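You operate a simulated robot arm through the tools that you are given. There is no shell and no other tool. Be economical: measure what you need, move in short steps, check, and stop when the job is done.

You are at the controls of a simulated robot arm. One attempt, no reset.

Task
Swap the green coupling in the air port for the yellow coupling.
Fine: shut the tap and vent the line to nought first; green one to its holder, vent shut again.

It is judged by the outcome, as a careful person would: the job done as asked, and still so three seconds after it is handed in. It fails if anything else is knocked over, pushed out of place, dropped, spilled or broken.

Robot
A 6-joint arm with a two-finger parallel gripper, fixed in place. Base frame: the origin is at the foot of the arm, x ahead of it, y to its left, z up; the work surface is at about z = 800. Lengths are in mm, angles in rad, forces in N, time in s.
With the tool pointing down near the work surface it reaches from about 440 to 860 mm from the base axis. Its first joint turns from -2.007 to 2.007 rad. Payload 4.2 kg.
Tool frame: the origin (TCP) lies between the finger pads and is the grasp point; the fingertips stand 23 mm ahead of it; z points along the fingers, y is the line along which they close. The gripper opens to 94 mm. The fingers are 38 mm wide and 10 mm thick; the gripper's body (54 by 96 mm) begins 39 mm behind the TCP.
Orientation is told as [roll, pitch, yaw] about the base's x, y, z axes, in that order, counted from this pose: with the fingers straight down and closing along the base's y, the tool's x points along the base's -x, its y along +y and its z along -z.

Tools
- The arm moves only by the tool nudge_tool. Its argument "targets" is a list of rows, each a list of 3 entries, a list of its own where there are three numbers: the shift along the tool's x, y, z in units of 25 mm (1.0 is 25 mm), then the turn, a rotation vector about the tool's x, y, z in units of 6 degrees (1.0 is 6 degrees), then the finger opening in mm, from 0 to 94. In form: [[[x, y, z], [ax, ay, az], jaw], ...]. A call has 1 to 8 rows; each row shifts and turns the commanded pose from where the row before left it, along the tool's axes as they then stand. A call with a number of a shift or a turn outside -1 to 1 is refused whole. Each row takes 0.2 s and may step no farther than 50 mm and 0.15 rad from the row before; otherwise, or with a gripper value out of range, the whole call is refused. A pose out of reach is approached as far as the arm can. The call stops where the force on the tool passes 40 N (or 10 N more than at its start, if that is more) or the arm is blocked; 0.2 s more then pass. The fingers move at their own pace (about 108 mm/s each) and stop on an object; they squeeze with about 24 N. The grip force told is the motor's: it shows also when the fingers shut on nothing. Time passes only in rows, and 0.2 s behind the last, so rows that do not move let the fingers close. The reply holds the time, the measured pose of the TCP, the force on the tool along the base axes, the opening and the grip force, in the units named above and with some noise, with the torque about the TCP (base axes, N m) and any sound that the robot's microphone picked up.
- Cameras (640 x 400 px; columns grow to the right, rows downward): "scene" is fixed at [220.1, 650.7, 1409.3]; the picture's right is [-0.67, -0.75, 0.00], its down [-0.42, 0.38, -0.82] and it looks along [0.62, -0.55, -0.57] (base axes); focal length 341 px, centre (320, 200). "wrist" rides on the gripper at [86, 16, -74] in the tool frame; the picture's right is [-0.18, 0.98, 0.00], its down [-0.58, -0.11, -0.81] and it looks along [-0.79, -0.15, 0.59] (tool axes); focal length 243 px, centre (320, 200). There is no depth. A picture from a camera that has moved, and an enlarged one, comes with that camera's place and axes in the base frame and with its lens.
- snapshot(camera): a new picture of that camera. No time passes.
- move_column(by): slides the trunk up (or, below 0, down) by that many mm; the arm rides with it, the base frame stays. It gives what a move gives, with no picture.
- zoom(camera, box): a new picture of the part [left, top, right, bottom] of that camera's present view, enlarged. No time passes.
- sign_off(): hands the job in; it is judged then, once.

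Work in short steps. Places have to be worked out from the pictures, the camera data and where the tool is seen: move nearer, look again, correct. Check each grasp and each placing, and mend what went wrong. You have 120 turns and 64 pictures in all, those below and enlarged ones among them. Open the gripper and draw the arm clear of the work before you hand the job in, unless the task says otherwise; then end with one line.

The tools are called after ">>>" by a JSON object that holds its "fn" and its "kwargs". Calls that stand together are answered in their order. nudge_tool: Moves the arm, as the interface text tells. Its arguments: {"type":"object","properties":{"targets":{"type":"array"}},"required":["targets"]} The other tools are called the same way: move_column (by) slides the trunk up or down; snapshot (camera) takes a picture; zoom (camera, box) takes an enlarged picture of a part of a camera's view; sign_off () hands the job in.

At the start:

```text
time: 0.0
eef_pos: [487.7, 121.7, 1192.0]
tool_rot: [0.0, 0.0, 0.002]
wrist_force: [-0.7, -0.1, 0.9]
wrist_torque: [0.0, 0.0, 0.0]
gripper_width: 94.0
gripper_force: 0.1
trunk travel left (down, up): [-775.0, 215.0]
```

scene: 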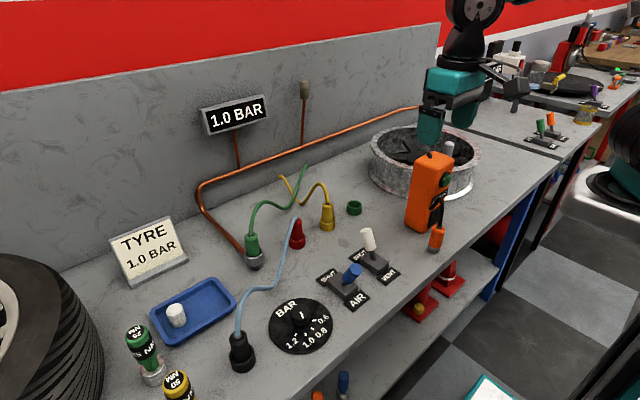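
wrist: 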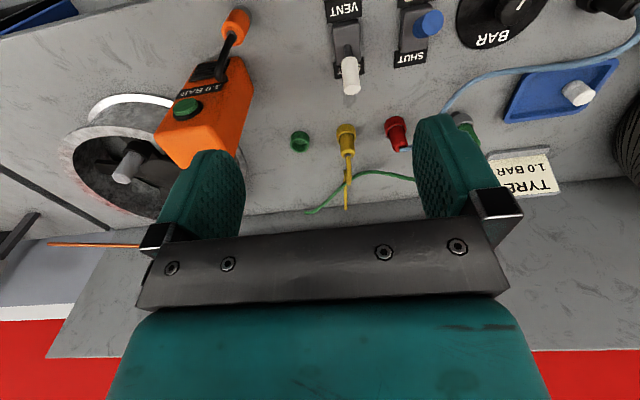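

The scene shows a board with an air tap (blue lever), a vent (white lever), the green coupling in a port, the yellow in a holder and an empty green ring. I'll zoom in for detail.

>>> {"fn": "zoom", "kwargs": {"camera": "scene", "box": [220, 150, 400, 262]}}

>>> {"fn": "zoom", "kwargs": {"camera": "scene", "box": [220, 220, 420, 345]}}

>>> {"fn": "zoom", "kwargs": {"camera": "wrist", "box": [270, 0, 560, 181]}}

```text
3.56 times, centred on (310, 206) of scene
camera zoom: at [220.1, 650.7, 1409.3], right [-0.67, -0.75, 0.0], down [-0.42, 0.38, -0.82], along [0.62, -0.55, -0.57], focal length 1212 px, centre (356, 179)
```

zoom: 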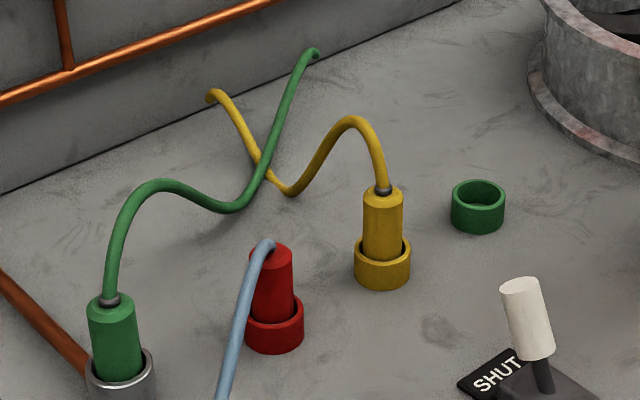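

```text
3.20 times, centred on (320, 282) of scene
camera zoom: at [220.1, 650.7, 1409.3], right [-0.67, -0.75, 0.0], down [-0.42, 0.38, -0.82], along [0.62, -0.55, -0.57], focal length 1091 px, centre (320, -64)
```

zoom: 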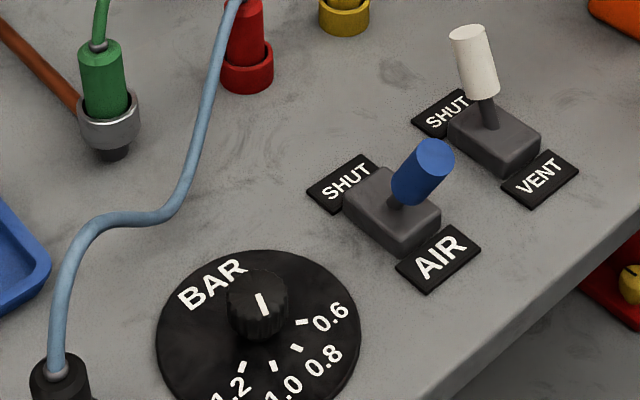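

```text
2.21 times, centred on (415, 90) of wrist
camera zoom: at [401.1, 137.8, 1265.2], right [0.18, 0.98, 0.0], down [0.58, -0.11, 0.81], along [0.79, -0.15, -0.59], focal length 535 px, centre (110, 442)
```

zoom: 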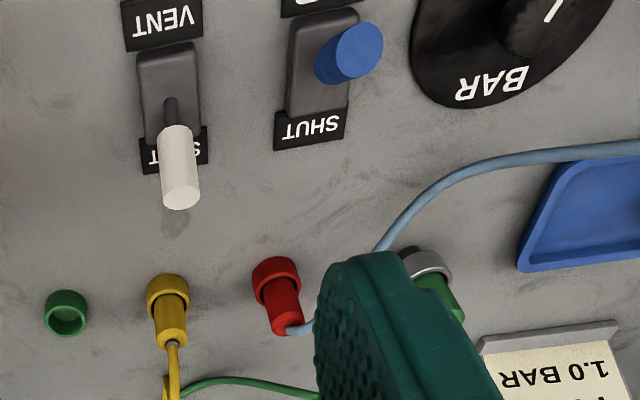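

Estimates: air lever handle ≈ (554, 263, 875) leaning toward the robot (AIR = open), vent handle ≈ (601, 158, 877) leaning away (SHUT). I close the fingers and go above, on the near side of the air lever.

>>> {"fn": "nudge_tool", "kwargs": {"targets": [[[0, 0.7, 1], [0, 0, 0], 0], [[0, 0.7, 1], [0, 0, 0], 0], [[0, 0.7, 1], [0, 0, 0], 0], [[0, 0.7, 1], [0, 0, 0], 0], [[0, 0.7, 1], [0, 0, 0], 0], [[0, 0.7, 1], [0, 0, 0], 0], [[0, 0.7, 1], [0, 0, 0], 0], [[0, 0.75, 1], [0, 0, 0], 0]]}}

>>> {"fn": "snapshot", "kwargs": {"camera": "scene"}}

>>> {"fn": "snapshot", "kwargs": {"camera": "wrist"}}

```text
time: 1.8
eef_pos: [486.1, 262.5, 989.4]
tool_rot: [-0.001, 0.002, -0.002]
wrist_force: [-0.4, 0.0, -0.2]
wrist_torque: [0.03, 0.02, 0.01]
gripper_width: 0.1
gripper_force: 24.4
trunk travel left (down, up): [-775.0, 215.0]
```

```text
58 pictures are left
```

scene: 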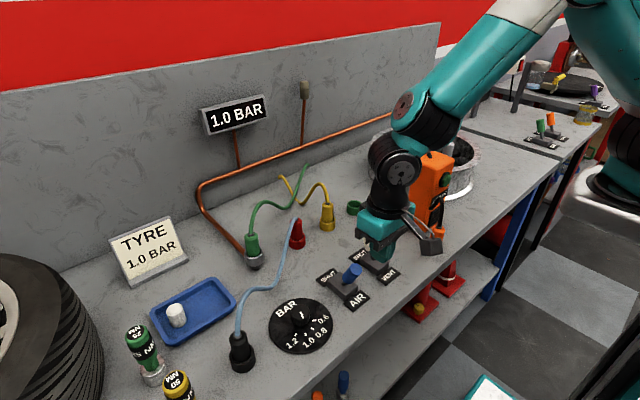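

```text
57 pictures are left
camera wrist: at [399.8, 279.0, 1064.2], right [0.18, 0.98, 0.0], down [0.58, -0.11, 0.81], along [0.79, -0.15, -0.59], focal length 243 px, centre (320, 200)
```

wrist: 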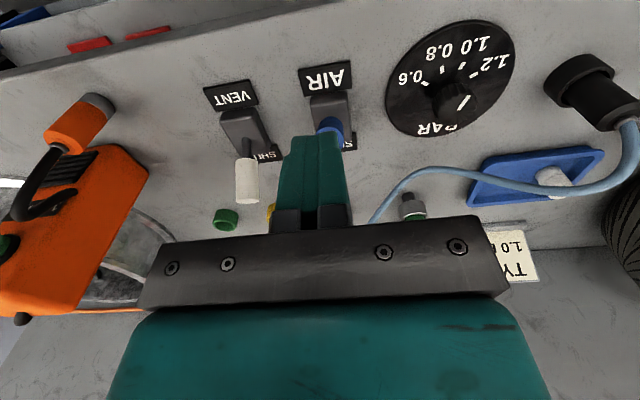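

The finger lines up with the blue lever in y. I descend on the near side so the fingertips reach z≈868, then push forward.

>>> {"fn": "nudge_tool", "kwargs": {"targets": [[[0, 0, 1], [0, 0, 0], 0], [[0, 0, 1], [0, 0, 0], 0], [[0, 0, 1], [0, 0, 0], 0], [[0, 0, 0.92], [0, 0, 0], 0], [[-0.6, 0, 0], [0, 0, 0], 0], [[-0.6, 0, 0], [0, 0, 0], 0], [[-0.6, 0, 0], [0, 0, 0], 0]]}}

>>> {"fn": "zoom", "kwargs": {"camera": "scene", "box": [300, 200, 460, 300]}}

```text
time: 3.4
eef_pos: [533.1, 261.5, 892.5]
tool_rot: [0.0, 0.0, 0.003]
wrist_force: [0.2, 1.3, 0.0]
wrist_torque: [-0.02, 0.03, -0.01]
gripper_width: 0.0
gripper_force: 24.6
trunk travel left (down, up): [-775.0, 215.0]
```

```text
4.00 times, centred on (380, 250) of scene
camera zoom: at [220.1, 650.7, 1409.3], right [-0.67, -0.75, 0.0], down [-0.42, 0.38, -0.82], along [0.62, -0.55, -0.57], focal length 1363 px, centre (80, 0)
```

zoom: 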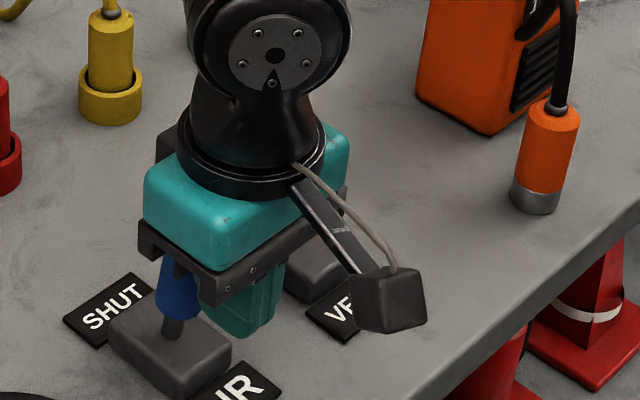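

The lever is moving (near upright now). I keep pushing +x.

>>> {"fn": "nudge_tool", "kwargs": {"targets": [[[-0.5, 0, 0], [0, 0, 0], 0], [[-0.5, 0, 0], [0, 0, 0], 0], [[-0.5, 0, 0], [0, 0, 0], 0]]}}

>>> {"fn": "zoom", "kwargs": {"camera": "scene", "box": [300, 200, 460, 300]}}

```text
time: 4.2
eef_pos: [571.9, 263.7, 893.6]
tool_rot: [-0.001, -0.001, 0.0]
wrist_force: [-0.2, 0.3, 0.1]
wrist_torque: [-0.03, 0.01, 0.0]
gripper_width: 0.0
gripper_force: 24.3
trunk travel left (down, up): [-775.0, 215.0]
```

```text
4.00 times, centred on (380, 250) of scene
camera zoom: at [220.1, 650.7, 1409.3], right [-0.67, -0.75, 0.0], down [-0.42, 0.38, -0.82], along [0.62, -0.55, -0.57], focal length 1363 px, centre (80, 0)
```

zoom: 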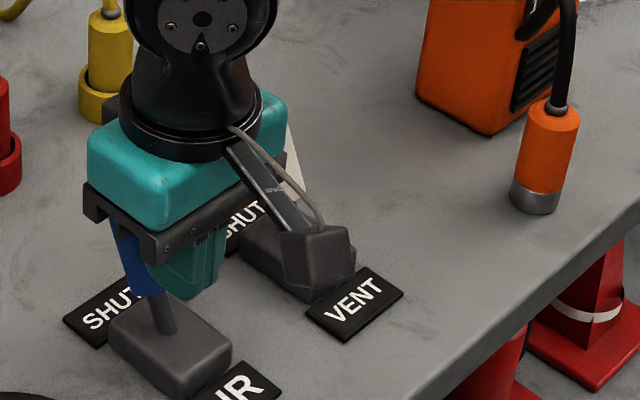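

The lever leans to SHUT; I check with a gentle further push, then back off, rise, and look.

>>> {"fn": "nudge_tool", "kwargs": {"targets": [[[-0.2, 0, 0], [0, 0, 0], 0], [[0.3, 0, 0], [0, 0, 0], 0], [[1, 0, 0], [0, 0, 0], 0], [[0, 0, -1], [0, 0, 0], 0], [[0, 0, -1], [0, 0, 0], 0], [[0, 0, -1], [0, 0, 0], 0]]}}

>>> {"fn": "snapshot", "kwargs": {"camera": "scene"}}

```text
time: 5.6
eef_pos: [544.2, 264.9, 966.5]
tool_rot: [0.0, -0.001, 0.001]
wrist_force: [0.2, 0.6, -0.8]
wrist_torque: [0.0, 0.03, 0.02]
gripper_width: 0.1
gripper_force: 24.3
trunk travel left (down, up): [-775.0, 215.0]
```

```text
54 pictures are left
```

scene: 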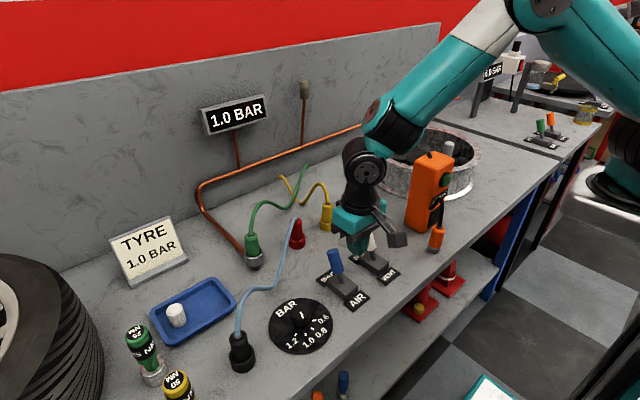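

The air tap is now at SHUT. Next I go over to the far side of the vent lever at about (655, 158), and descend.

>>> {"fn": "nudge_tool", "kwargs": {"targets": [[[-0.9, -0.86, 0], [0, 0, 0], 0], [[-0.9, -0.86, 0], [0, 0, 0], 0], [[-0.9, -0.86, 0], [0, 0, 0], 0], [[-0.9, -0.86, 0], [0, 0, 0], 0], [[-0.9, -0.84, 0], [0, 0, 0], 0], [[0, 0, 0.4], [0, 0, 0], 0]]}}

>>> {"fn": "zoom", "kwargs": {"camera": "scene", "box": [260, 150, 460, 275]}}

>>> {"fn": "snapshot", "kwargs": {"camera": "wrist"}}

```text
time: 7.0
eef_pos: [656.3, 158.0, 955.5]
tool_rot: [-0.001, 0.001, 0.001]
wrist_force: [-0.5, 0.1, 1.2]
wrist_torque: [0.0, -0.01, 0.03]
gripper_width: 0.2
gripper_force: 23.7
trunk travel left (down, up): [-775.0, 215.0]
```

```text
3.20 times, centred on (360, 212) of scene
camera zoom: at [220.1, 650.7, 1409.3], right [-0.67, -0.75, 0.0], down [-0.42, 0.38, -0.82], along [0.62, -0.55, -0.57], focal length 1091 px, centre (192, 160)
```

zoom: 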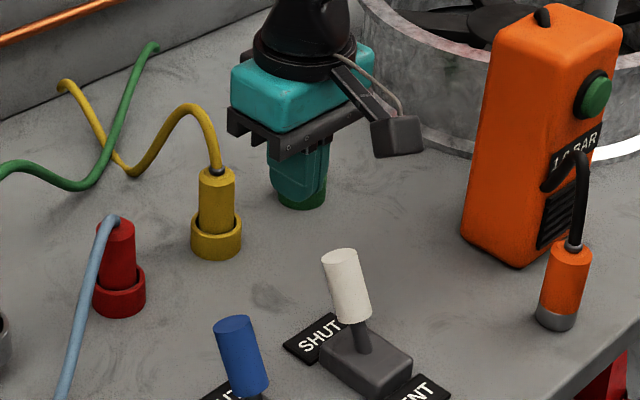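

```text
52 pictures are left
camera wrist: at [569.7, 173.8, 1029.5], right [0.18, 0.98, 0.0], down [0.58, -0.11, 0.81], along [0.79, -0.15, -0.59], focal length 243 px, centre (320, 200)
```

wrist: 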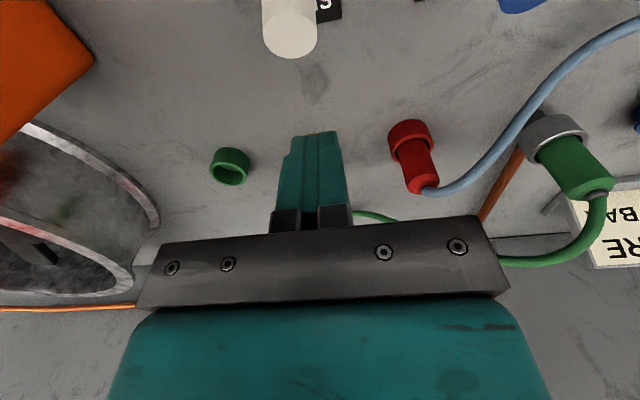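

The finger is behind the white lever with ~12 mm clearance. I lower to z≈893 and pull toward the robot (VENT).

>>> {"fn": "nudge_tool", "kwargs": {"targets": [[[0, -0.1, 0.9], [0, 0, 0], 0], [[0, 0, 0.9], [0, 0, 0], 0], [[0, 0, 0.7], [0, 0, 0], 0], [[0.6, 0, 0], [0, 0, 0], 0], [[0.6, 0, 0], [0, 0, 0], 0], [[0.6, 0, 0], [0, 0, 0], 0], [[0.6, 0, 0], [0, 0, 0], 0], [[0.5, 0, 0], [0, 0, 0], 0]]}}

>>> {"fn": "snapshot", "kwargs": {"camera": "scene"}}

```text
time: 8.8
eef_pos: [587.0, 154.4, 894.6]
tool_rot: [0.005, -0.008, -0.002]
wrist_force: [22.5, 1.2, 1.9]
wrist_torque: [-0.01, -0.52, 0.02]
gripper_width: 0.2
gripper_force: 24.4
trunk travel left (down, up): [-775.0, 215.0]
```

```text
51 pictures are left
```

scene: 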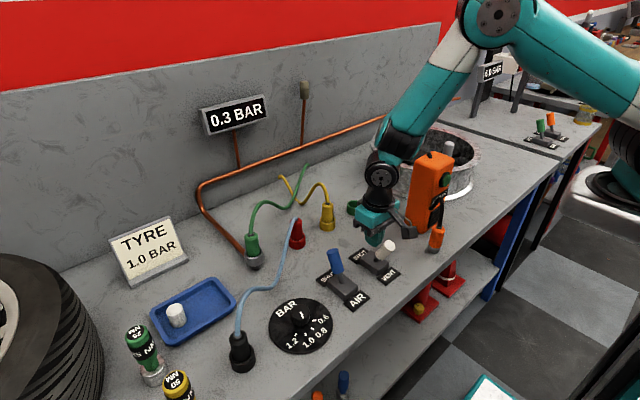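

Pressure is falling (0.3 bar). I back off the vent lever, rise, and start tilting the tool forward while moving toward the green coupling (estimated axis (768, 375), body z≈855–909).

>>> {"fn": "nudge_tool", "kwargs": {"targets": [[[-0.8, 0, 0], [0, 0, 0], 0], [[0, 0, -1], [0, 0, 0], 0], [[0, 0, -1], [0, 0, 0], 0], [[0, 0, -1], [0, 0, 0], 0], [[0, 0, -1], [0, 0, 0], 0], [[0, 0.98, 0], [0, -1, 0], 60], [[0, 0.98, 0], [0, -1, 0], 60], [[0, 0.98, 0], [0, -1, 0], 60]]}}

>>> {"fn": "nudge_tool", "kwargs": {"targets": [[[0, 0.98, 0], [0, -1, 0], 60], [[0, 0.98, 0], [0, -1, 0], 60], [[0, 0.98, 0], [0, -1, 0], 60], [[0, 0.98, 0], [0, -1, 0], 60], [[0, 0.98, 0], [0, -1, 0], 60], [[0, 0.98, 0], [0, -1, 0], 60]]}}

>>> {"fn": "snapshot", "kwargs": {"camera": "scene"}}

>>> {"fn": "snapshot", "kwargs": {"camera": "wrist"}}

```text
time: 10.6
eef_pos: [604.1, 226.9, 995.5]
tool_rot: [0.001, -0.317, 0.0]
wrist_force: [0.1, 0.4, 0.1]
wrist_torque: [0.02, 0.03, 0.0]
gripper_width: 60.4
gripper_force: 0.0
trunk travel left (down, up): [-775.0, 215.0]
```

```text
time: 12.0
eef_pos: [603.2, 375.5, 994.2]
tool_rot: [0.001, -0.945, 0.0]
wrist_force: [-0.3, 0.2, 0.1]
wrist_torque: [-0.01, 0.02, -0.02]
gripper_width: 59.9
gripper_force: 0.1
trunk travel left (down, up): [-775.0, 215.0]
```

```text
50 pictures are left
```

scene: 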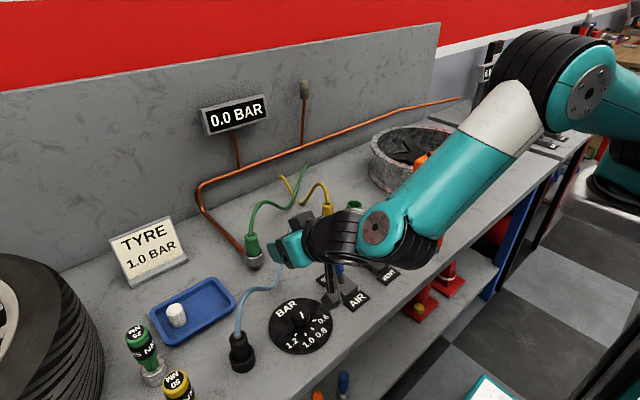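

```text
49 pictures are left
camera wrist: at [491.3, 391.5, 968.5], right [0.11, 0.98, 0.15], down [-0.31, -0.11, 0.94], along [0.94, -0.15, 0.29], focal length 243 px, centre (320, 200)
```

wrist: 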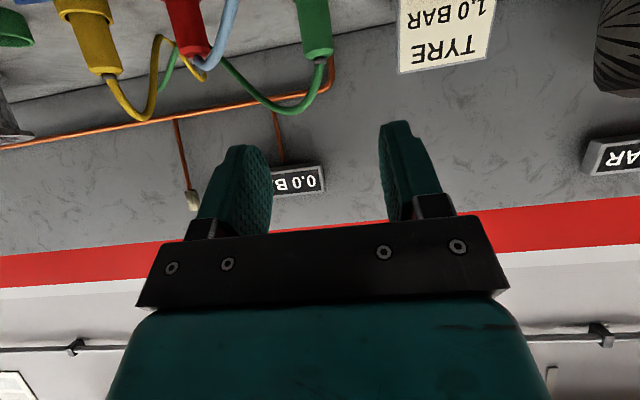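

Line is at 0.0 bar. The coupling lies almost straight along the tool axis, ~198 mm ahead. I advance most of the way and look again.

>>> {"fn": "nudge_tool", "kwargs": {"targets": [[[-0.1, -0.05, 1], [0, 0, 0], 60], [[-0.1, -0.05, 1], [0, 0, 0], 60], [[-0.1, -0.05, 1], [0, 0, 0], 60], [[-0.05, -0.05, 1], [0, 0, 0], 60], [[0, 0, 1], [0, 0, 0], 60], [[0, 0, 0.5], [0, 0, 0], 60]]}}

>>> {"fn": "zoom", "kwargs": {"camera": "scene", "box": [200, 190, 360, 290]}}

>>> {"fn": "snapshot", "kwargs": {"camera": "wrist"}}

```text
time: 13.4
eef_pos: [720.0, 368.0, 923.8]
tool_rot: [-0.001, -0.943, 0.002]
wrist_force: [-0.6, -0.1, -0.1]
wrist_torque: [-0.03, -0.03, 0.02]
gripper_width: 60.2
gripper_force: 0.0
trunk travel left (down, up): [-775.0, 215.0]
```

```text
4.00 times, centred on (280, 240) of scene
camera zoom: at [220.1, 650.7, 1409.3], right [-0.67, -0.75, 0.0], down [-0.42, 0.38, -0.82], along [0.62, -0.55, -0.57], focal length 1363 px, centre (480, 40)
```

zoom: 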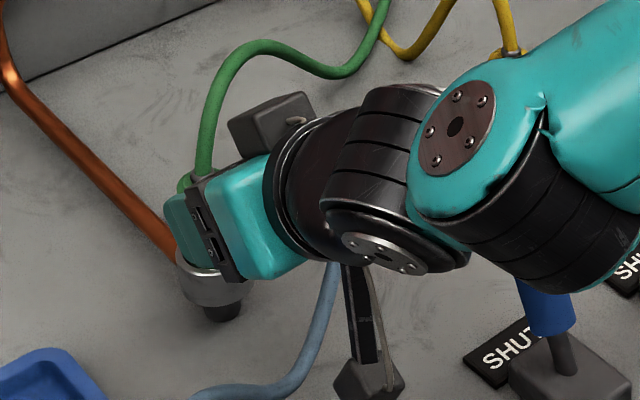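

```text
47 pictures are left
camera wrist: at [608.7, 385.0, 896.1], right [0.11, 0.98, 0.15], down [-0.31, -0.11, 0.94], along [0.94, -0.15, 0.29], focal length 243 px, centre (320, 200)
```

wrist: 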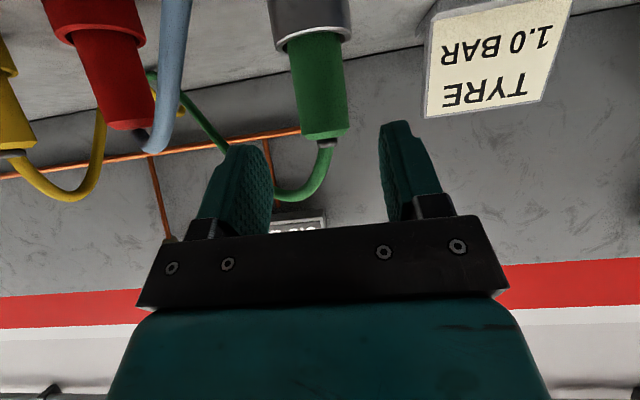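

Coupling measured: axis ≈ (768, 369), top z≈904, ring rim z≈856. I advance the remaining ~62 mm and close.

>>> {"fn": "nudge_tool", "kwargs": {"targets": [[[0.04, 0.02, 0.7], [0, 0, 0], 60], [[0.04, 0.02, 0.7], [0, 0, 0], 60], [[0.04, 0, 0.7], [0, 0, 0], 60], [[0.04, 0, 0.4], [0, 0, 0], 60]]}}

>>> {"fn": "snapshot", "kwargs": {"camera": "wrist"}}

>>> {"fn": "zoom", "kwargs": {"camera": "scene", "box": [200, 190, 360, 290]}}

```text
time: 14.4
eef_pos: [766.5, 370.7, 879.6]
tool_rot: [-0.001, -0.942, 0.002]
wrist_force: [0.3, 0.5, 1.1]
wrist_torque: [-0.01, 0.03, 0.02]
gripper_width: 60.1
gripper_force: 0.0
trunk travel left (down, up): [-775.0, 215.0]
```

```text
46 pictures are left
camera wrist: at [655.9, 387.1, 853.9], right [0.11, 0.98, 0.15], down [-0.31, -0.11, 0.94], along [0.94, -0.15, 0.29], focal length 243 px, centre (320, 200)
```

wrist: 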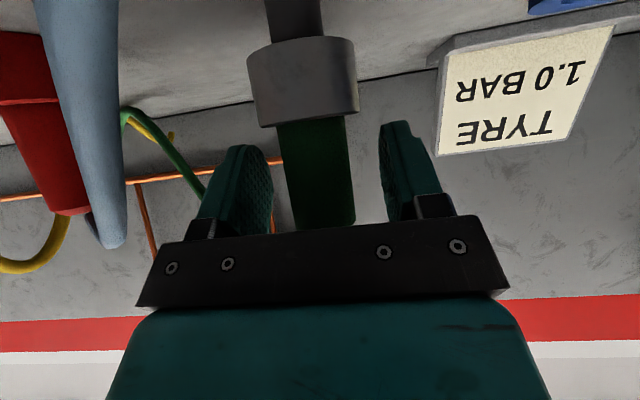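

```text
4.00 times, centred on (280, 240) of scene
camera zoom: at [220.1, 650.7, 1409.3], right [-0.67, -0.75, 0.0], down [-0.42, 0.38, -0.82], along [0.62, -0.55, -0.57], focal length 1363 px, centre (480, 40)
```

zoom: 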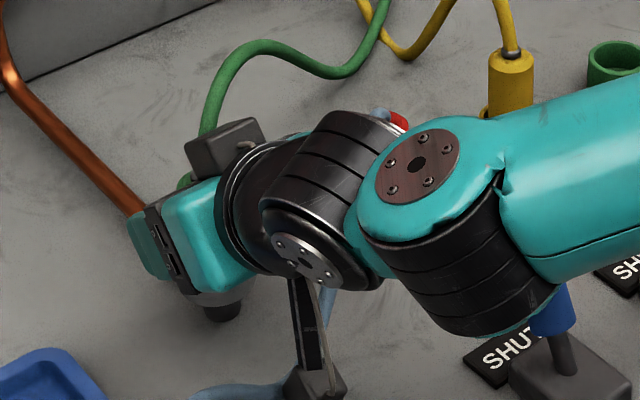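

The fingers straddle the coupling, centred within ~1 mm. I raise 6 mm to clear the ring rim and close.

>>> {"fn": "nudge_tool", "kwargs": {"targets": [[[-0.24, 0.05, -0.08], [0, 0, 0], 60], [[0, 0, 0], [0, 0, 0], 25], [[0, 0, 0], [0, 0, 0], 25], [[0, 0, 0], [0, 0, 0], 25]]}}

```text
time: 15.4
eef_pos: [767.6, 372.2, 886.2]
tool_rot: [-0.002, -0.944, -0.001]
wrist_force: [1.4, -0.7, 0.5]
wrist_torque: [-0.02, -0.02, -0.01]
gripper_width: 30.2
gripper_force: 24.2
trunk travel left (down, up): [-775.0, 215.0]
```

Gripped at 30 mm. Now pull straight up gently and check.

>>> {"fn": "nudge_tool", "kwargs": {"targets": [[[-0.2, 0, -0.145], [0, 0, 0], 15], [[-0.3, 0, -0.22], [0, 0, 0], 15], [[-0.4, 0, -0.29], [0, 0, 0], 15]]}}

>>> {"fn": "snapshot", "kwargs": {"camera": "wrist"}}

```text
time: 16.2
eef_pos: [768.4, 371.8, 914.0]
tool_rot: [0.0, -0.944, 0.004]
wrist_force: [-0.7, 0.4, -1.2]
wrist_torque: [0.02, -0.01, 0.0]
gripper_width: 29.8
gripper_force: 24.2
trunk travel left (down, up): [-775.0, 215.0]
```

```text
44 pictures are left
camera wrist: at [658.5, 387.6, 888.0], right [0.11, 0.98, 0.15], down [-0.31, -0.11, 0.94], along [0.94, -0.15, 0.29], focal length 243 px, centre (320, 200)
```

wrist: 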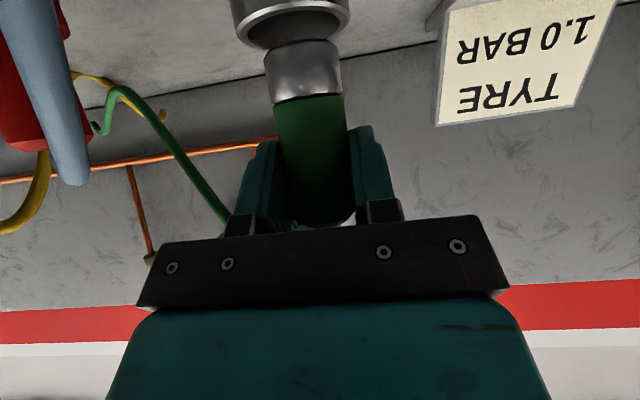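

The coupling is free (bottom ~10 mm above the rim). I lift straight up to clear all others, then check.

>>> {"fn": "nudge_tool", "kwargs": {"targets": [[[-0.809, 0, -0.588], [0, 0, 0], 15], [[-0.809, 0, -0.588], [0, 0, 0], 15], [[-0.809, 0, -0.588], [0, 0, 0], 15], [[-0.809, 0, -0.588], [0, 0, 0], 15], [[-0.809, 0, -0.588], [0, 0, 0], 15]]}}

>>> {"fn": "snapshot", "kwargs": {"camera": "scene"}}

```text
time: 17.4
eef_pos: [767.7, 371.2, 1040.5]
tool_rot: [0.0, -0.942, 0.002]
wrist_force: [-0.2, 0.5, -1.3]
wrist_torque: [0.0, 0.0, 0.01]
gripper_width: 29.8
gripper_force: 24.1
trunk travel left (down, up): [-775.0, 215.0]
```

```text
43 pictures are left
```

scene: 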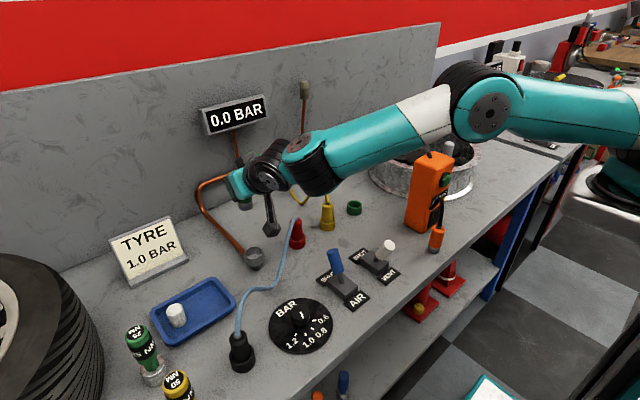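

Clear of everything. I traverse toward the green holder at y≈28.

>>> {"fn": "nudge_tool", "kwargs": {"targets": [[[0, -1, 0], [0, 0, 0], 15], [[0, -1, 0], [0, 0, 0], 15], [[0, -1, 0], [0, 0, 0], 15], [[0, -1, 0], [0, 0, 0], 15], [[0, -1, 0], [0, 0, 0], 15], [[0, -1, 0], [0, 0, 0], 15], [[0, -1, 0], [0, 0, 0], 15]]}}

>>> {"fn": "nudge_tool", "kwargs": {"targets": [[[0, -1, 0], [0, 0, 0], 15], [[0, -1, 0], [0, 0, 0], 15], [[0, -1, 0], [0, 0, 0], 15], [[0, -1, 0], [0, 0, 0], 15], [[0, -1, 0], [0, 0, 0], 15], [[0, -0.9, 0], [0, 0, 0], 15], [[0, -0.8, 0], [0, 0, 0], 15]]}}

>>> {"fn": "snapshot", "kwargs": {"camera": "scene"}}

>>> {"fn": "snapshot", "kwargs": {"camera": "wrist"}}

```text
time: 19.0
eef_pos: [767.8, 193.8, 1039.4]
tool_rot: [0.0, -0.941, 0.0]
wrist_force: [-0.5, 0.3, 0.0]
wrist_torque: [-0.02, -0.01, -0.04]
gripper_width: 29.9
gripper_force: 24.4
trunk travel left (down, up): [-775.0, 215.0]
```

```text
time: 20.6
eef_pos: [769.0, 27.9, 1040.3]
tool_rot: [-0.001, -0.942, -0.001]
wrist_force: [0.5, -0.4, -0.3]
wrist_torque: [-0.01, 0.01, 0.0]
gripper_width: 29.8
gripper_force: 23.8
trunk travel left (down, up): [-775.0, 215.0]
```

```text
42 pictures are left
```

scene: 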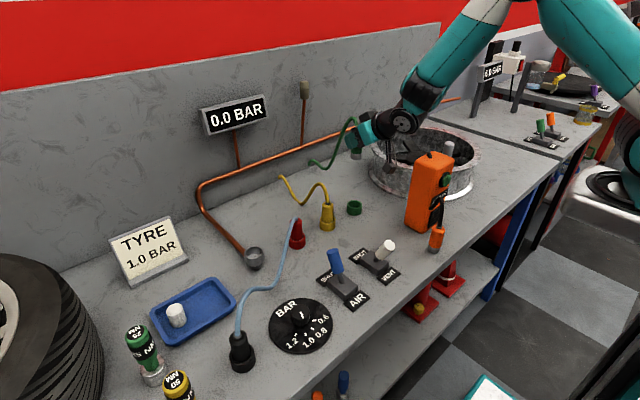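

```text
41 pictures are left
camera wrist: at [657.8, 44.0, 1013.9], right [0.11, 0.98, 0.15], down [-0.31, -0.11, 0.94], along [0.94, -0.15, 0.29], focal length 243 px, centre (320, 200)
```

wrist: 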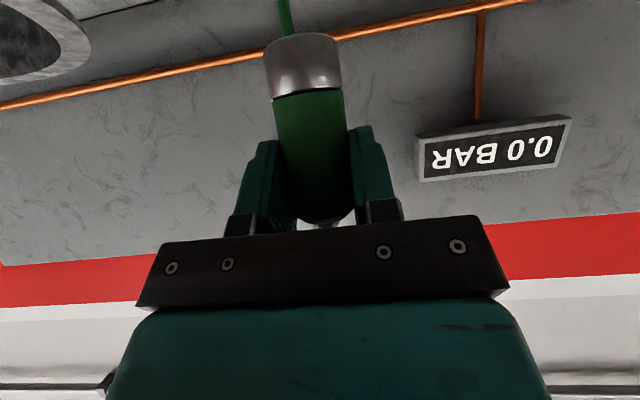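

Before lowering, I re-measure the green holder with a closer zoom, and note the orange box (near face y≈-42) is close to where the wrist would come down, so I'll yaw the tool a bit to keep away.

>>> {"fn": "nudge_tool", "kwargs": {"targets": [[[0, 0, 0], [0.809, 0, 0.588], 15], [[0, 0, 0], [0.809, 0, 0.588], 15], [[0, 0, 0], [0.809, 0, 0.588], 15]]}}

>>> {"fn": "zoom", "kwargs": {"camera": "scene", "box": [300, 150, 396, 210]}}

>>> {"fn": "zoom", "kwargs": {"camera": "scene", "box": [200, 100, 520, 300]}}

```text
time: 21.4
eef_pos: [768.5, 28.7, 1040.6]
tool_rot: [0.002, -0.942, -0.316]
wrist_force: [-0.1, 0.7, -1.3]
wrist_torque: [0.01, 0.0, 0.01]
gripper_width: 29.8
gripper_force: 23.6
trunk travel left (down, up): [-775.0, 215.0]
```

```text
6.67 times, centred on (348, 180) of scene
camera zoom: at [220.1, 650.7, 1409.3], right [-0.67, -0.75, 0.0], down [-0.42, 0.38, -0.82], along [0.62, -0.55, -0.57], focal length 2272 px, centre (133, 333)
```

zoom: 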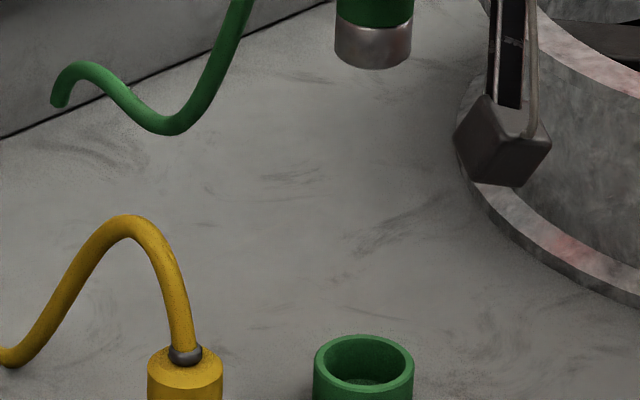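

```text
2.00 times, centred on (360, 200) of scene
camera zoom: at [220.1, 650.7, 1409.3], right [-0.67, -0.75, 0.0], down [-0.42, 0.38, -0.82], along [0.62, -0.55, -0.57], focal length 682 px, centre (240, 200)
```

zoom: 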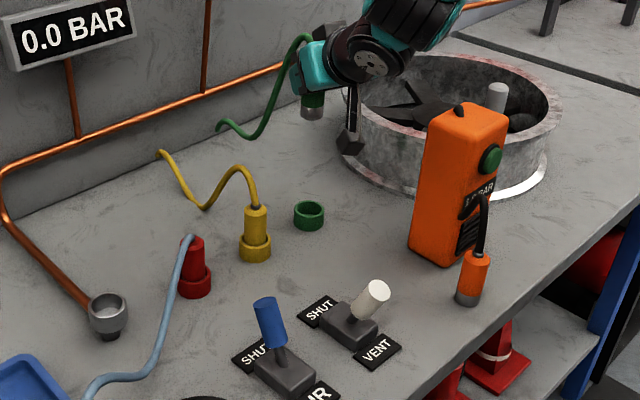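

Holder rim estimated at ≈(767, 25, 827). I lower to hover the plug just above the rim, then check alignment.

>>> {"fn": "nudge_tool", "kwargs": {"targets": [[[0.809, -0.12, 0.588], [0, 0, 0], 15], [[0.809, 0, 0.588], [0, 0, 0], 15], [[0.809, 0, 0.588], [0, 0, 0], 15], [[0.809, 0, 0.588], [0, 0, 0], 15], [[0.809, 0, 0.588], [0, 0, 0], 15], [[0.485, 0, 0.353], [0, 0, 0], 15]]}}

>>> {"fn": "zoom", "kwargs": {"camera": "scene", "box": [300, 160, 412, 230]}}

>>> {"fn": "snapshot", "kwargs": {"camera": "wrist"}}

```text
time: 22.8
eef_pos: [769.3, 26.9, 901.4]
tool_rot: [0.0, -0.944, -0.316]
wrist_force: [-0.3, 0.0, -1.0]
wrist_torque: [-0.01, 0.02, -0.05]
gripper_width: 30.1
gripper_force: 24.3
trunk travel left (down, up): [-775.0, 215.0]
```

```text
5.71 times, centred on (356, 195) of scene
camera zoom: at [220.1, 650.7, 1409.3], right [-0.67, -0.75, 0.0], down [-0.42, 0.38, -0.82], along [0.62, -0.55, -0.57], focal length 1948 px, centre (114, 229)
```

zoom: 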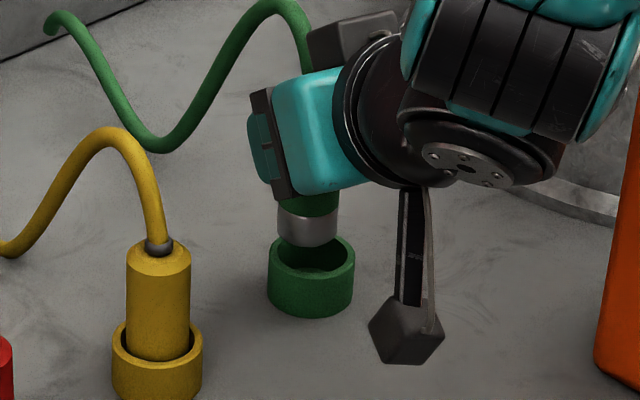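

```text
37 pictures are left
camera wrist: at [667.9, 76.1, 874.6], right [0.41, 0.9, 0.15], down [-0.33, -0.01, 0.94], along [0.85, -0.43, 0.29], focal length 243 px, centre (320, 200)
```

wrist: 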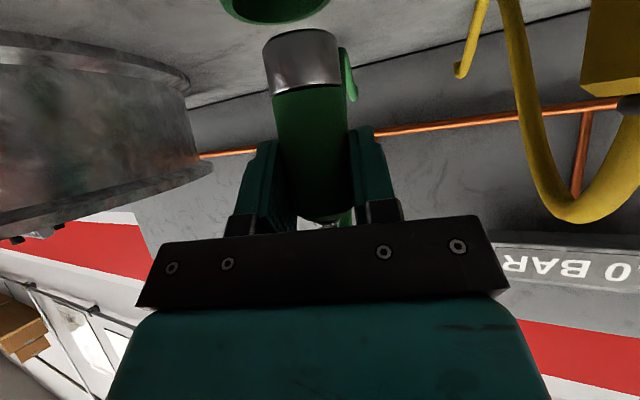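

Offsets are small (~1.5 mm). I correct and lower 22 mm in small steps.

>>> {"fn": "nudge_tool", "kwargs": {"targets": [[[0.026, -0.056, -0.036], [0, 0, 0], 15], [[0.259, 0, 0.188], [0, 0, 0], 15], [[0.259, 0, 0.188], [0, 0, 0], 15], [[0.194, 0, 0.141], [0, 0, 0], 15]]}}

>>> {"fn": "zoom", "kwargs": {"camera": "scene", "box": [300, 160, 412, 230]}}

```text
time: 23.8
eef_pos: [768.7, 26.1, 881.1]
tool_rot: [0.008, -0.949, -0.319]
wrist_force: [1.4, 2.5, 22.6]
wrist_torque: [0.32, -0.24, 0.01]
gripper_width: 29.9
gripper_force: 23.9
trunk travel left (down, up): [-775.0, 215.0]
```

```text
5.71 times, centred on (356, 195) of scene
camera zoom: at [220.1, 650.7, 1409.3], right [-0.67, -0.75, 0.0], down [-0.42, 0.38, -0.82], along [0.62, -0.55, -0.57], focal length 1948 px, centre (114, 229)
```

zoom: 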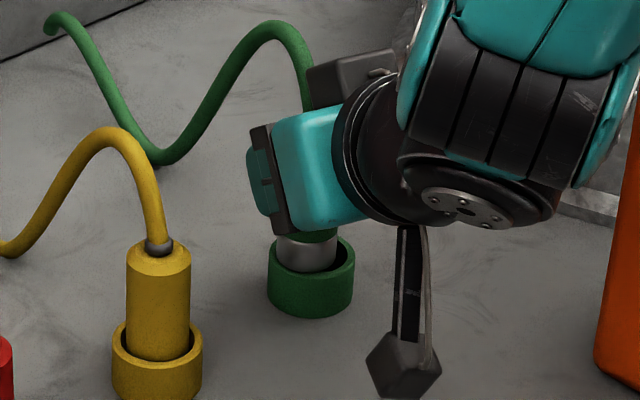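

The plug rests on the rim at its +x,+y side (per torque and picture). I raise 5 mm, shift ~3 mm toward (-x,-y), and lower again.

>>> {"fn": "nudge_tool", "kwargs": {"targets": [[[-0.17, 0, -0.124], [0, 0, 0], 15], [[0.023, -0.114, -0.031], [0, 0, 0], 15], [[0.162, 0, 0.118], [0, 0, 0], 15], [[0.162, 0, 0.118], [0, 0, 0], 15]]}}

>>> {"fn": "zoom", "kwargs": {"camera": "scene", "box": [300, 160, 412, 230]}}

```text
time: 24.8
eef_pos: [764.8, 22.1, 875.9]
tool_rot: [0.004, -0.947, -0.316]
wrist_force: [5.2, -1.4, 19.9]
wrist_torque: [0.19, -0.19, -0.01]
gripper_width: 30.4
gripper_force: 24.3
trunk travel left (down, up): [-775.0, 215.0]
```

```text
5.71 times, centred on (356, 195) of scene
camera zoom: at [220.1, 650.7, 1409.3], right [-0.67, -0.75, 0.0], down [-0.42, 0.38, -0.82], along [0.62, -0.55, -0.57], focal length 1948 px, centre (114, 229)
```

zoom: 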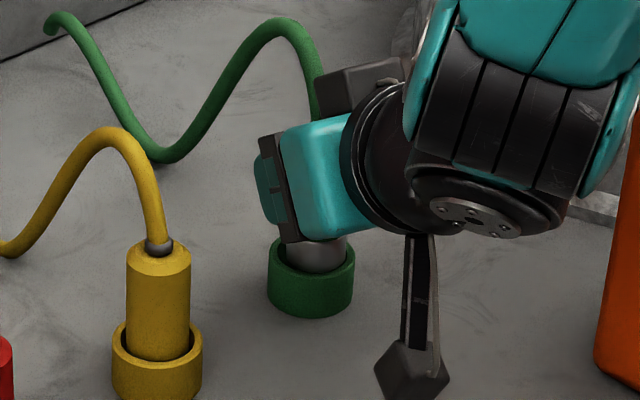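

>>> {"fn": "snapshot", "kwargs": {"camera": "wrist"}}

```text
34 pictures are left
camera wrist: at [665.2, 72.2, 849.3], right [0.41, 0.9, 0.15], down [-0.33, -0.01, 0.94], along [0.85, -0.43, 0.3], focal length 243 px, centre (320, 200)
```

wrist: 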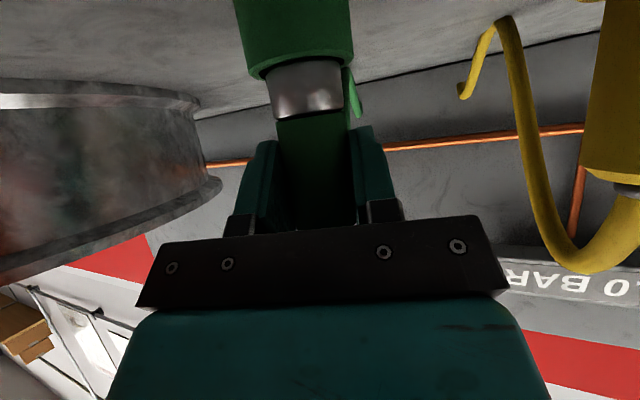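

Now force readings indicate contact on the -x side. I raise slightly, shift +3 mm in x, and lower again.

>>> {"fn": "nudge_tool", "kwargs": {"targets": [[[-0.15, 0, -0.109], [0, 0, 0], 15], [[-0.072, 0.04, 0.098], [0, 0, 0], 15], [[0.13, 0, 0.094], [0, 0, 0], 15], [[0.13, 0, 0.094], [0, 0, 0], 15]]}}

>>> {"fn": "zoom", "kwargs": {"camera": "scene", "box": [300, 160, 412, 230]}}

```text
time: 25.8
eef_pos: [769.4, 22.9, 873.1]
tool_rot: [0.006, -0.948, -0.318]
wrist_force: [2.9, -0.3, 21.2]
wrist_torque: [0.32, -0.05, -0.06]
gripper_width: 29.9
gripper_force: 24.0
trunk travel left (down, up): [-775.0, 215.0]
```

```text
5.71 times, centred on (356, 195) of scene
camera zoom: at [220.1, 650.7, 1409.3], right [-0.67, -0.75, 0.0], down [-0.42, 0.38, -0.82], along [0.62, -0.55, -0.57], focal length 1948 px, centre (114, 229)
```

zoom: 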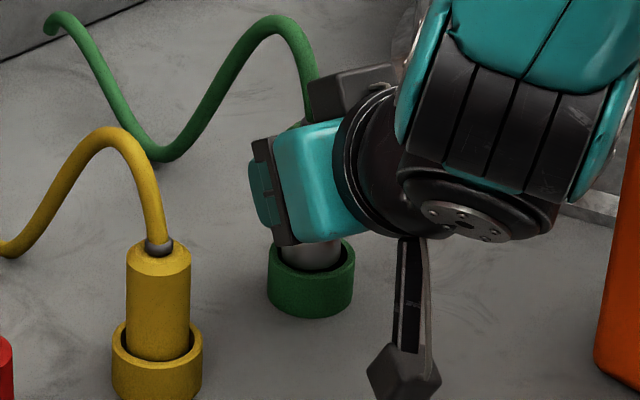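

>>> {"fn": "snapshot", "kwargs": {"camera": "wrist"}}

```text
32 pictures are left
camera wrist: at [669.2, 72.5, 845.4], right [0.41, 0.9, 0.15], down [-0.33, -0.01, 0.94], along [0.85, -0.43, 0.3], focal length 243 px, centre (320, 200)
```

wrist: 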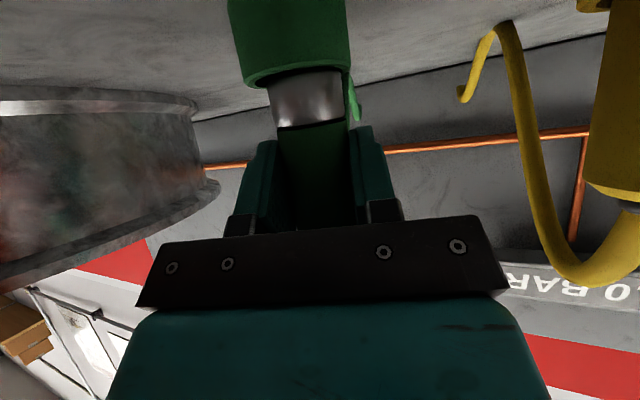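

The coupling has slid ~13 mm upward in the grip, so it is likely still catching. I zoom in on the plug–holder region.

>>> {"fn": "zoom", "kwargs": {"camera": "wrist", "box": [200, 0, 408, 130]}}

>>> {"fn": "zoom", "kwargs": {"camera": "scene", "box": [330, 190, 378, 220]}}

```text
3.08 times, centred on (304, 65) of wrist
camera zoom: at [669.2, 72.5, 845.4], right [0.41, 0.9, 0.15], down [-0.33, -0.01, 0.94], along [0.85, -0.43, 0.3], focal length 746 px, centre (369, 615)
```

zoom: 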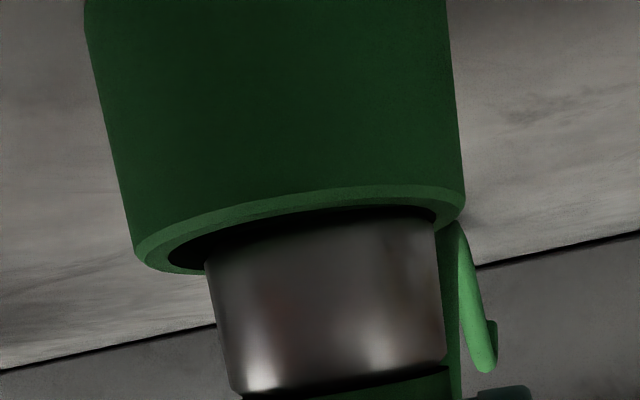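

```text
13.33 times, centred on (354, 205) of scene
camera zoom: at [220.1, 650.7, 1409.3], right [-0.67, -0.75, 0.0], down [-0.42, 0.38, -0.82], along [0.62, -0.55, -0.57], focal length 4544 px, centre (-133, 133)
```

zoom: 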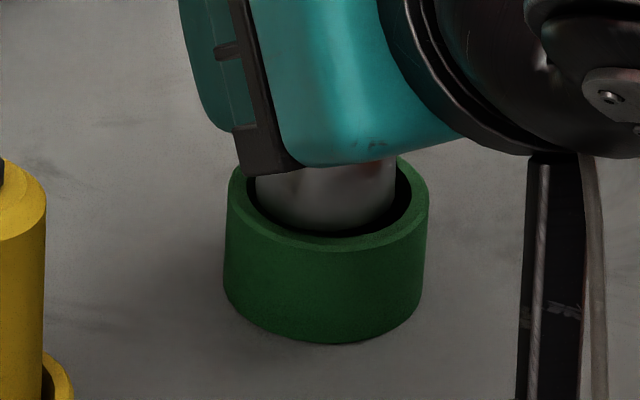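

Clear now: plug presses against the +y side of the rim; the holder centre is further toward (+x, -y). I raise, shift (+3, -4) mm and lower gently.

>>> {"fn": "nudge_tool", "kwargs": {"targets": [[[-0.2, 0, -0.145], [0, 0, 0], 15], [[-0.096, -0.115, 0.132], [0, 0, 0], 15], [[0.08, 0, 0.058], [0, 0, 0], 15], [[0.08, 0, 0.058], [0, 0, 0], 15]]}}

>>> {"fn": "zoom", "kwargs": {"camera": "wrist", "box": [200, 0, 408, 130]}}

>>> {"fn": "zoom", "kwargs": {"camera": "scene", "box": [330, 190, 378, 220]}}

```text
time: 26.8
eef_pos: [771.3, 18.5, 872.3]
tool_rot: [-0.001, -0.943, -0.313]
wrist_force: [-0.1, -0.8, -0.7]
wrist_torque: [0.02, -0.03, 0.0]
gripper_width: 29.8
gripper_force: 23.7
trunk travel left (down, up): [-775.0, 215.0]
```

```text
3.08 times, centred on (304, 65) of wrist
camera zoom: at [671.0, 68.4, 845.1], right [0.41, 0.9, 0.15], down [-0.33, -0.01, 0.94], along [0.85, -0.43, 0.29], focal length 746 px, centre (369, 615)
```

zoom: 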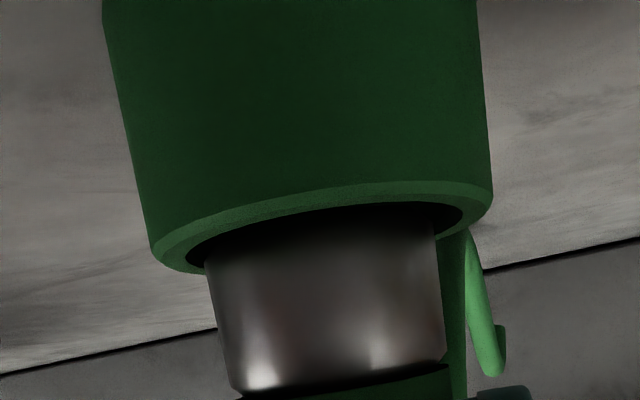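

```text
13.33 times, centred on (354, 205) of scene
camera zoom: at [220.1, 650.7, 1409.3], right [-0.67, -0.75, 0.0], down [-0.42, 0.38, -0.82], along [0.62, -0.55, -0.57], focal length 4544 px, centre (-133, 133)
```

zoom: 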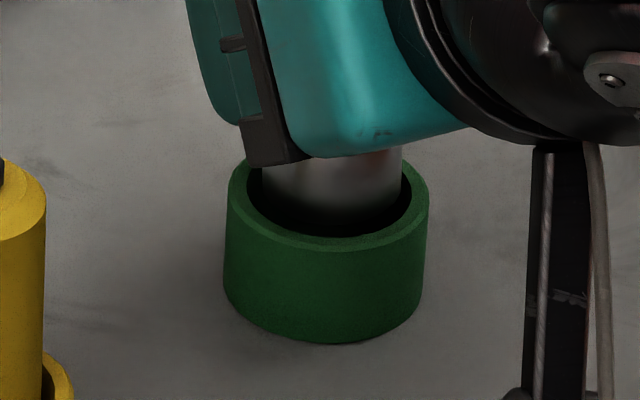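

Force is nil and the plug is centred in the opening from both views. I lower 10 mm.

>>> {"fn": "nudge_tool", "kwargs": {"targets": [[[0.1, 0, 0.073], [0, 0, 0], 15], [[0.1, 0, 0.073], [0, 0, 0], 15], [[0.124, 0, 0.09], [0, 0, 0], 15]]}}

>>> {"fn": "zoom", "kwargs": {"camera": "wrist", "box": [200, 0, 408, 130]}}

```text
time: 27.6
eef_pos: [772.0, 19.6, 860.2]
tool_rot: [0.001, -0.944, -0.314]
wrist_force: [-0.2, 0.1, -1.1]
wrist_torque: [-0.02, 0.01, 0.0]
gripper_width: 29.8
gripper_force: 24.3
trunk travel left (down, up): [-775.0, 215.0]
```

```text
3.08 times, centred on (304, 65) of wrist
camera zoom: at [671.2, 69.2, 834.8], right [0.41, 0.9, 0.15], down [-0.33, -0.01, 0.94], along [0.85, -0.43, 0.29], focal length 746 px, centre (369, 615)
```

zoom: 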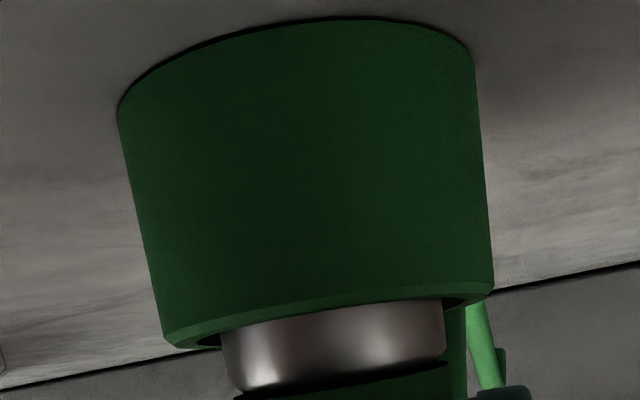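

The plug is inside the holder without force. I release it (it can settle the last few mm) and look.

>>> {"fn": "nudge_tool", "kwargs": {"targets": [[[0, 0, 0], [0, 0, 0], 34], [[0, 0, 0], [0, 0, 0], 40], [[0, 0, 0], [0, 0, 0], 50], [[0, 0, 0], [0, 0, 0], 60]]}}

>>> {"fn": "snapshot", "kwargs": {"camera": "wrist"}}

```text
time: 28.6
eef_pos: [770.9, 20.0, 861.3]
tool_rot: [-0.001, -0.941, -0.312]
wrist_force: [-1.0, -0.4, 0.5]
wrist_torque: [0.02, 0.01, 0.0]
gripper_width: 59.8
gripper_force: 0.1
trunk travel left (down, up): [-775.0, 215.0]
```

```text
26 pictures are left
camera wrist: at [671.3, 69.2, 834.8], right [0.41, 0.9, 0.15], down [-0.33, -0.01, 0.94], along [0.85, -0.43, 0.29], focal length 243 px, centre (320, 200)
```

wrist: 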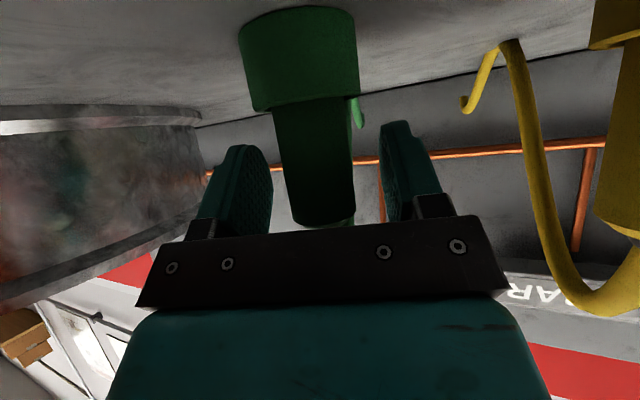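

The green coupling is seated in its holder like the yellow one was. I retreat along the tool axis, rise, and undo the yaw.

>>> {"fn": "nudge_tool", "kwargs": {"targets": [[[0, 0, -0.7], [0, 0, 0], 60], [[0, 0, -0.9], [0, 0, 0], 60], [[-0.4, 0, -1], [0, 0, 0], 60], [[-0.809, 0, -0.588], [0, 0, 0], 60], [[-0.809, 0, -0.588], [0, 0, 0], 60]]}}

>>> {"fn": "nudge_tool", "kwargs": {"targets": [[[0, 0, 0], [-0.809, 0, -0.588], 60], [[0, 0, 0], [-0.809, 0, -0.588], 60], [[0, 0, 0], [-0.809, 0, -0.588], 60]]}}

>>> {"fn": "zoom", "kwargs": {"camera": "scene", "box": [260, 150, 420, 250]}}

```text
time: 29.8
eef_pos: [725.0, 32.7, 960.4]
tool_rot: [0.001, -0.942, -0.313]
wrist_force: [0.9, -0.9, -0.1]
wrist_torque: [0.01, 0.02, -0.02]
gripper_width: 59.9
gripper_force: 0.1
trunk travel left (down, up): [-775.0, 215.0]
```

```text
time: 30.6
eef_pos: [725.9, 32.5, 958.2]
tool_rot: [-0.001, -0.941, 0.003]
wrist_force: [-0.3, -0.1, -0.1]
wrist_torque: [0.01, 0.0, 0.0]
gripper_width: 60.1
gripper_force: 0.1
trunk travel left (down, up): [-775.0, 215.0]
```

```text
4.00 times, centred on (340, 200) of scene
camera zoom: at [220.1, 650.7, 1409.3], right [-0.67, -0.75, 0.0], down [-0.42, 0.38, -0.82], along [0.62, -0.55, -0.57], focal length 1363 px, centre (240, 200)
```

zoom: 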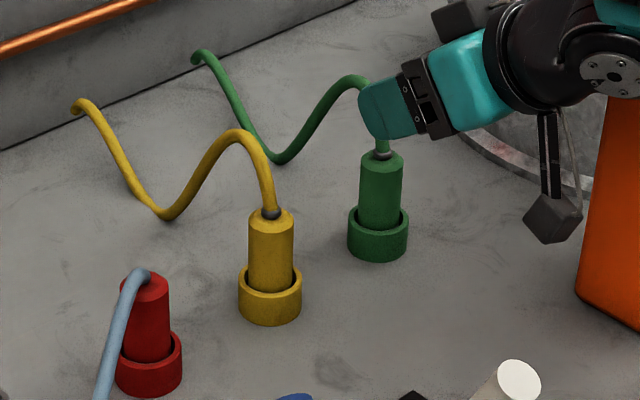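

Green stands upright in its holder; using it as calibration, yellow is at ≈(772, 131), top z≈876. I move over in y and approach partway.

>>> {"fn": "nudge_tool", "kwargs": {"targets": [[[0, 0.98, 0], [0, 0, 0], 60], [[0, 0.98, 0], [0, 0, 0], 60], [[0, 0.98, 0], [0, 0, 0], 60], [[0, 0.98, 0], [0, 0, 0], 60], [[0.68, 0, 0.85], [0, 0, 0], 60], [[0.68, 0, 0.85], [0, 0, 0], 60], [[0.68, 0, 0.85], [0, 0, 0], 60]]}}

>>> {"fn": "snapshot", "kwargs": {"camera": "wrist"}}

```text
time: 32.2
eef_pos: [748.8, 131.9, 878.2]
tool_rot: [0.0, -0.941, 0.0]
wrist_force: [0.1, 0.2, 0.8]
wrist_torque: [0.0, 0.0, -0.01]
gripper_width: 59.9
gripper_force: 0.0
trunk travel left (down, up): [-775.0, 215.0]
```

```text
24 pictures are left
camera wrist: at [637.8, 148.9, 851.3], right [0.11, 0.98, 0.15], down [-0.31, -0.11, 0.94], along [0.94, -0.15, 0.29], focal length 243 px, centre (320, 200)
```

wrist: 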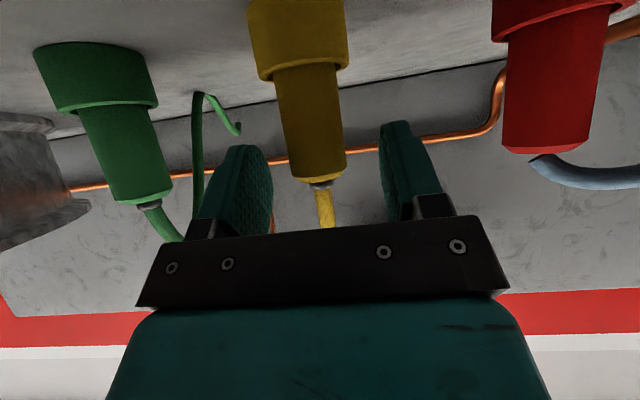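

Aligned. I advance the last ~27 mm and close on the yellow coupling.

>>> {"fn": "nudge_tool", "kwargs": {"targets": [[[-0.02, 0, 0.55], [0, 0, 0], 60], [[-0.02, 0, 0.53], [0, 0, 0], 60], [[0, 0, 0], [0, 0, 0], 40], [[0, 0, 0], [0, 0, 0], 15], [[0, 0, 0], [0, 0, 0], 15]]}}

>>> {"fn": "snapshot", "kwargs": {"camera": "wrist"}}

```text
time: 33.4
eef_pos: [770.0, 132.5, 861.4]
tool_rot: [0.001, -0.942, -0.001]
wrist_force: [0.6, -0.6, 0.2]
wrist_torque: [-0.01, -0.04, 0.01]
gripper_width: 30.1
gripper_force: 24.2
trunk travel left (down, up): [-775.0, 215.0]
```

```text
23 pictures are left
camera wrist: at [659.5, 148.5, 835.3], right [0.11, 0.98, 0.15], down [-0.31, -0.11, 0.94], along [0.94, -0.15, 0.29], focal length 243 px, centre (320, 200)
```

wrist: 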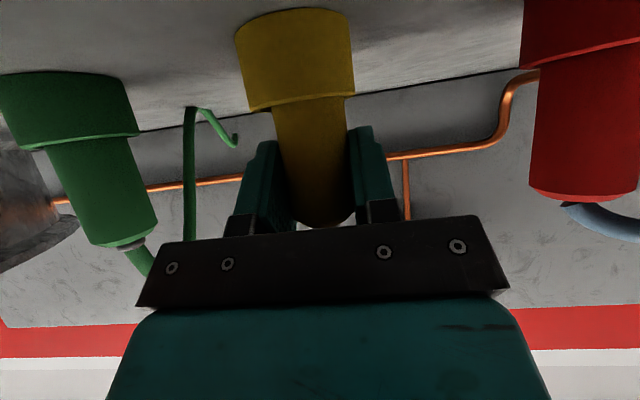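

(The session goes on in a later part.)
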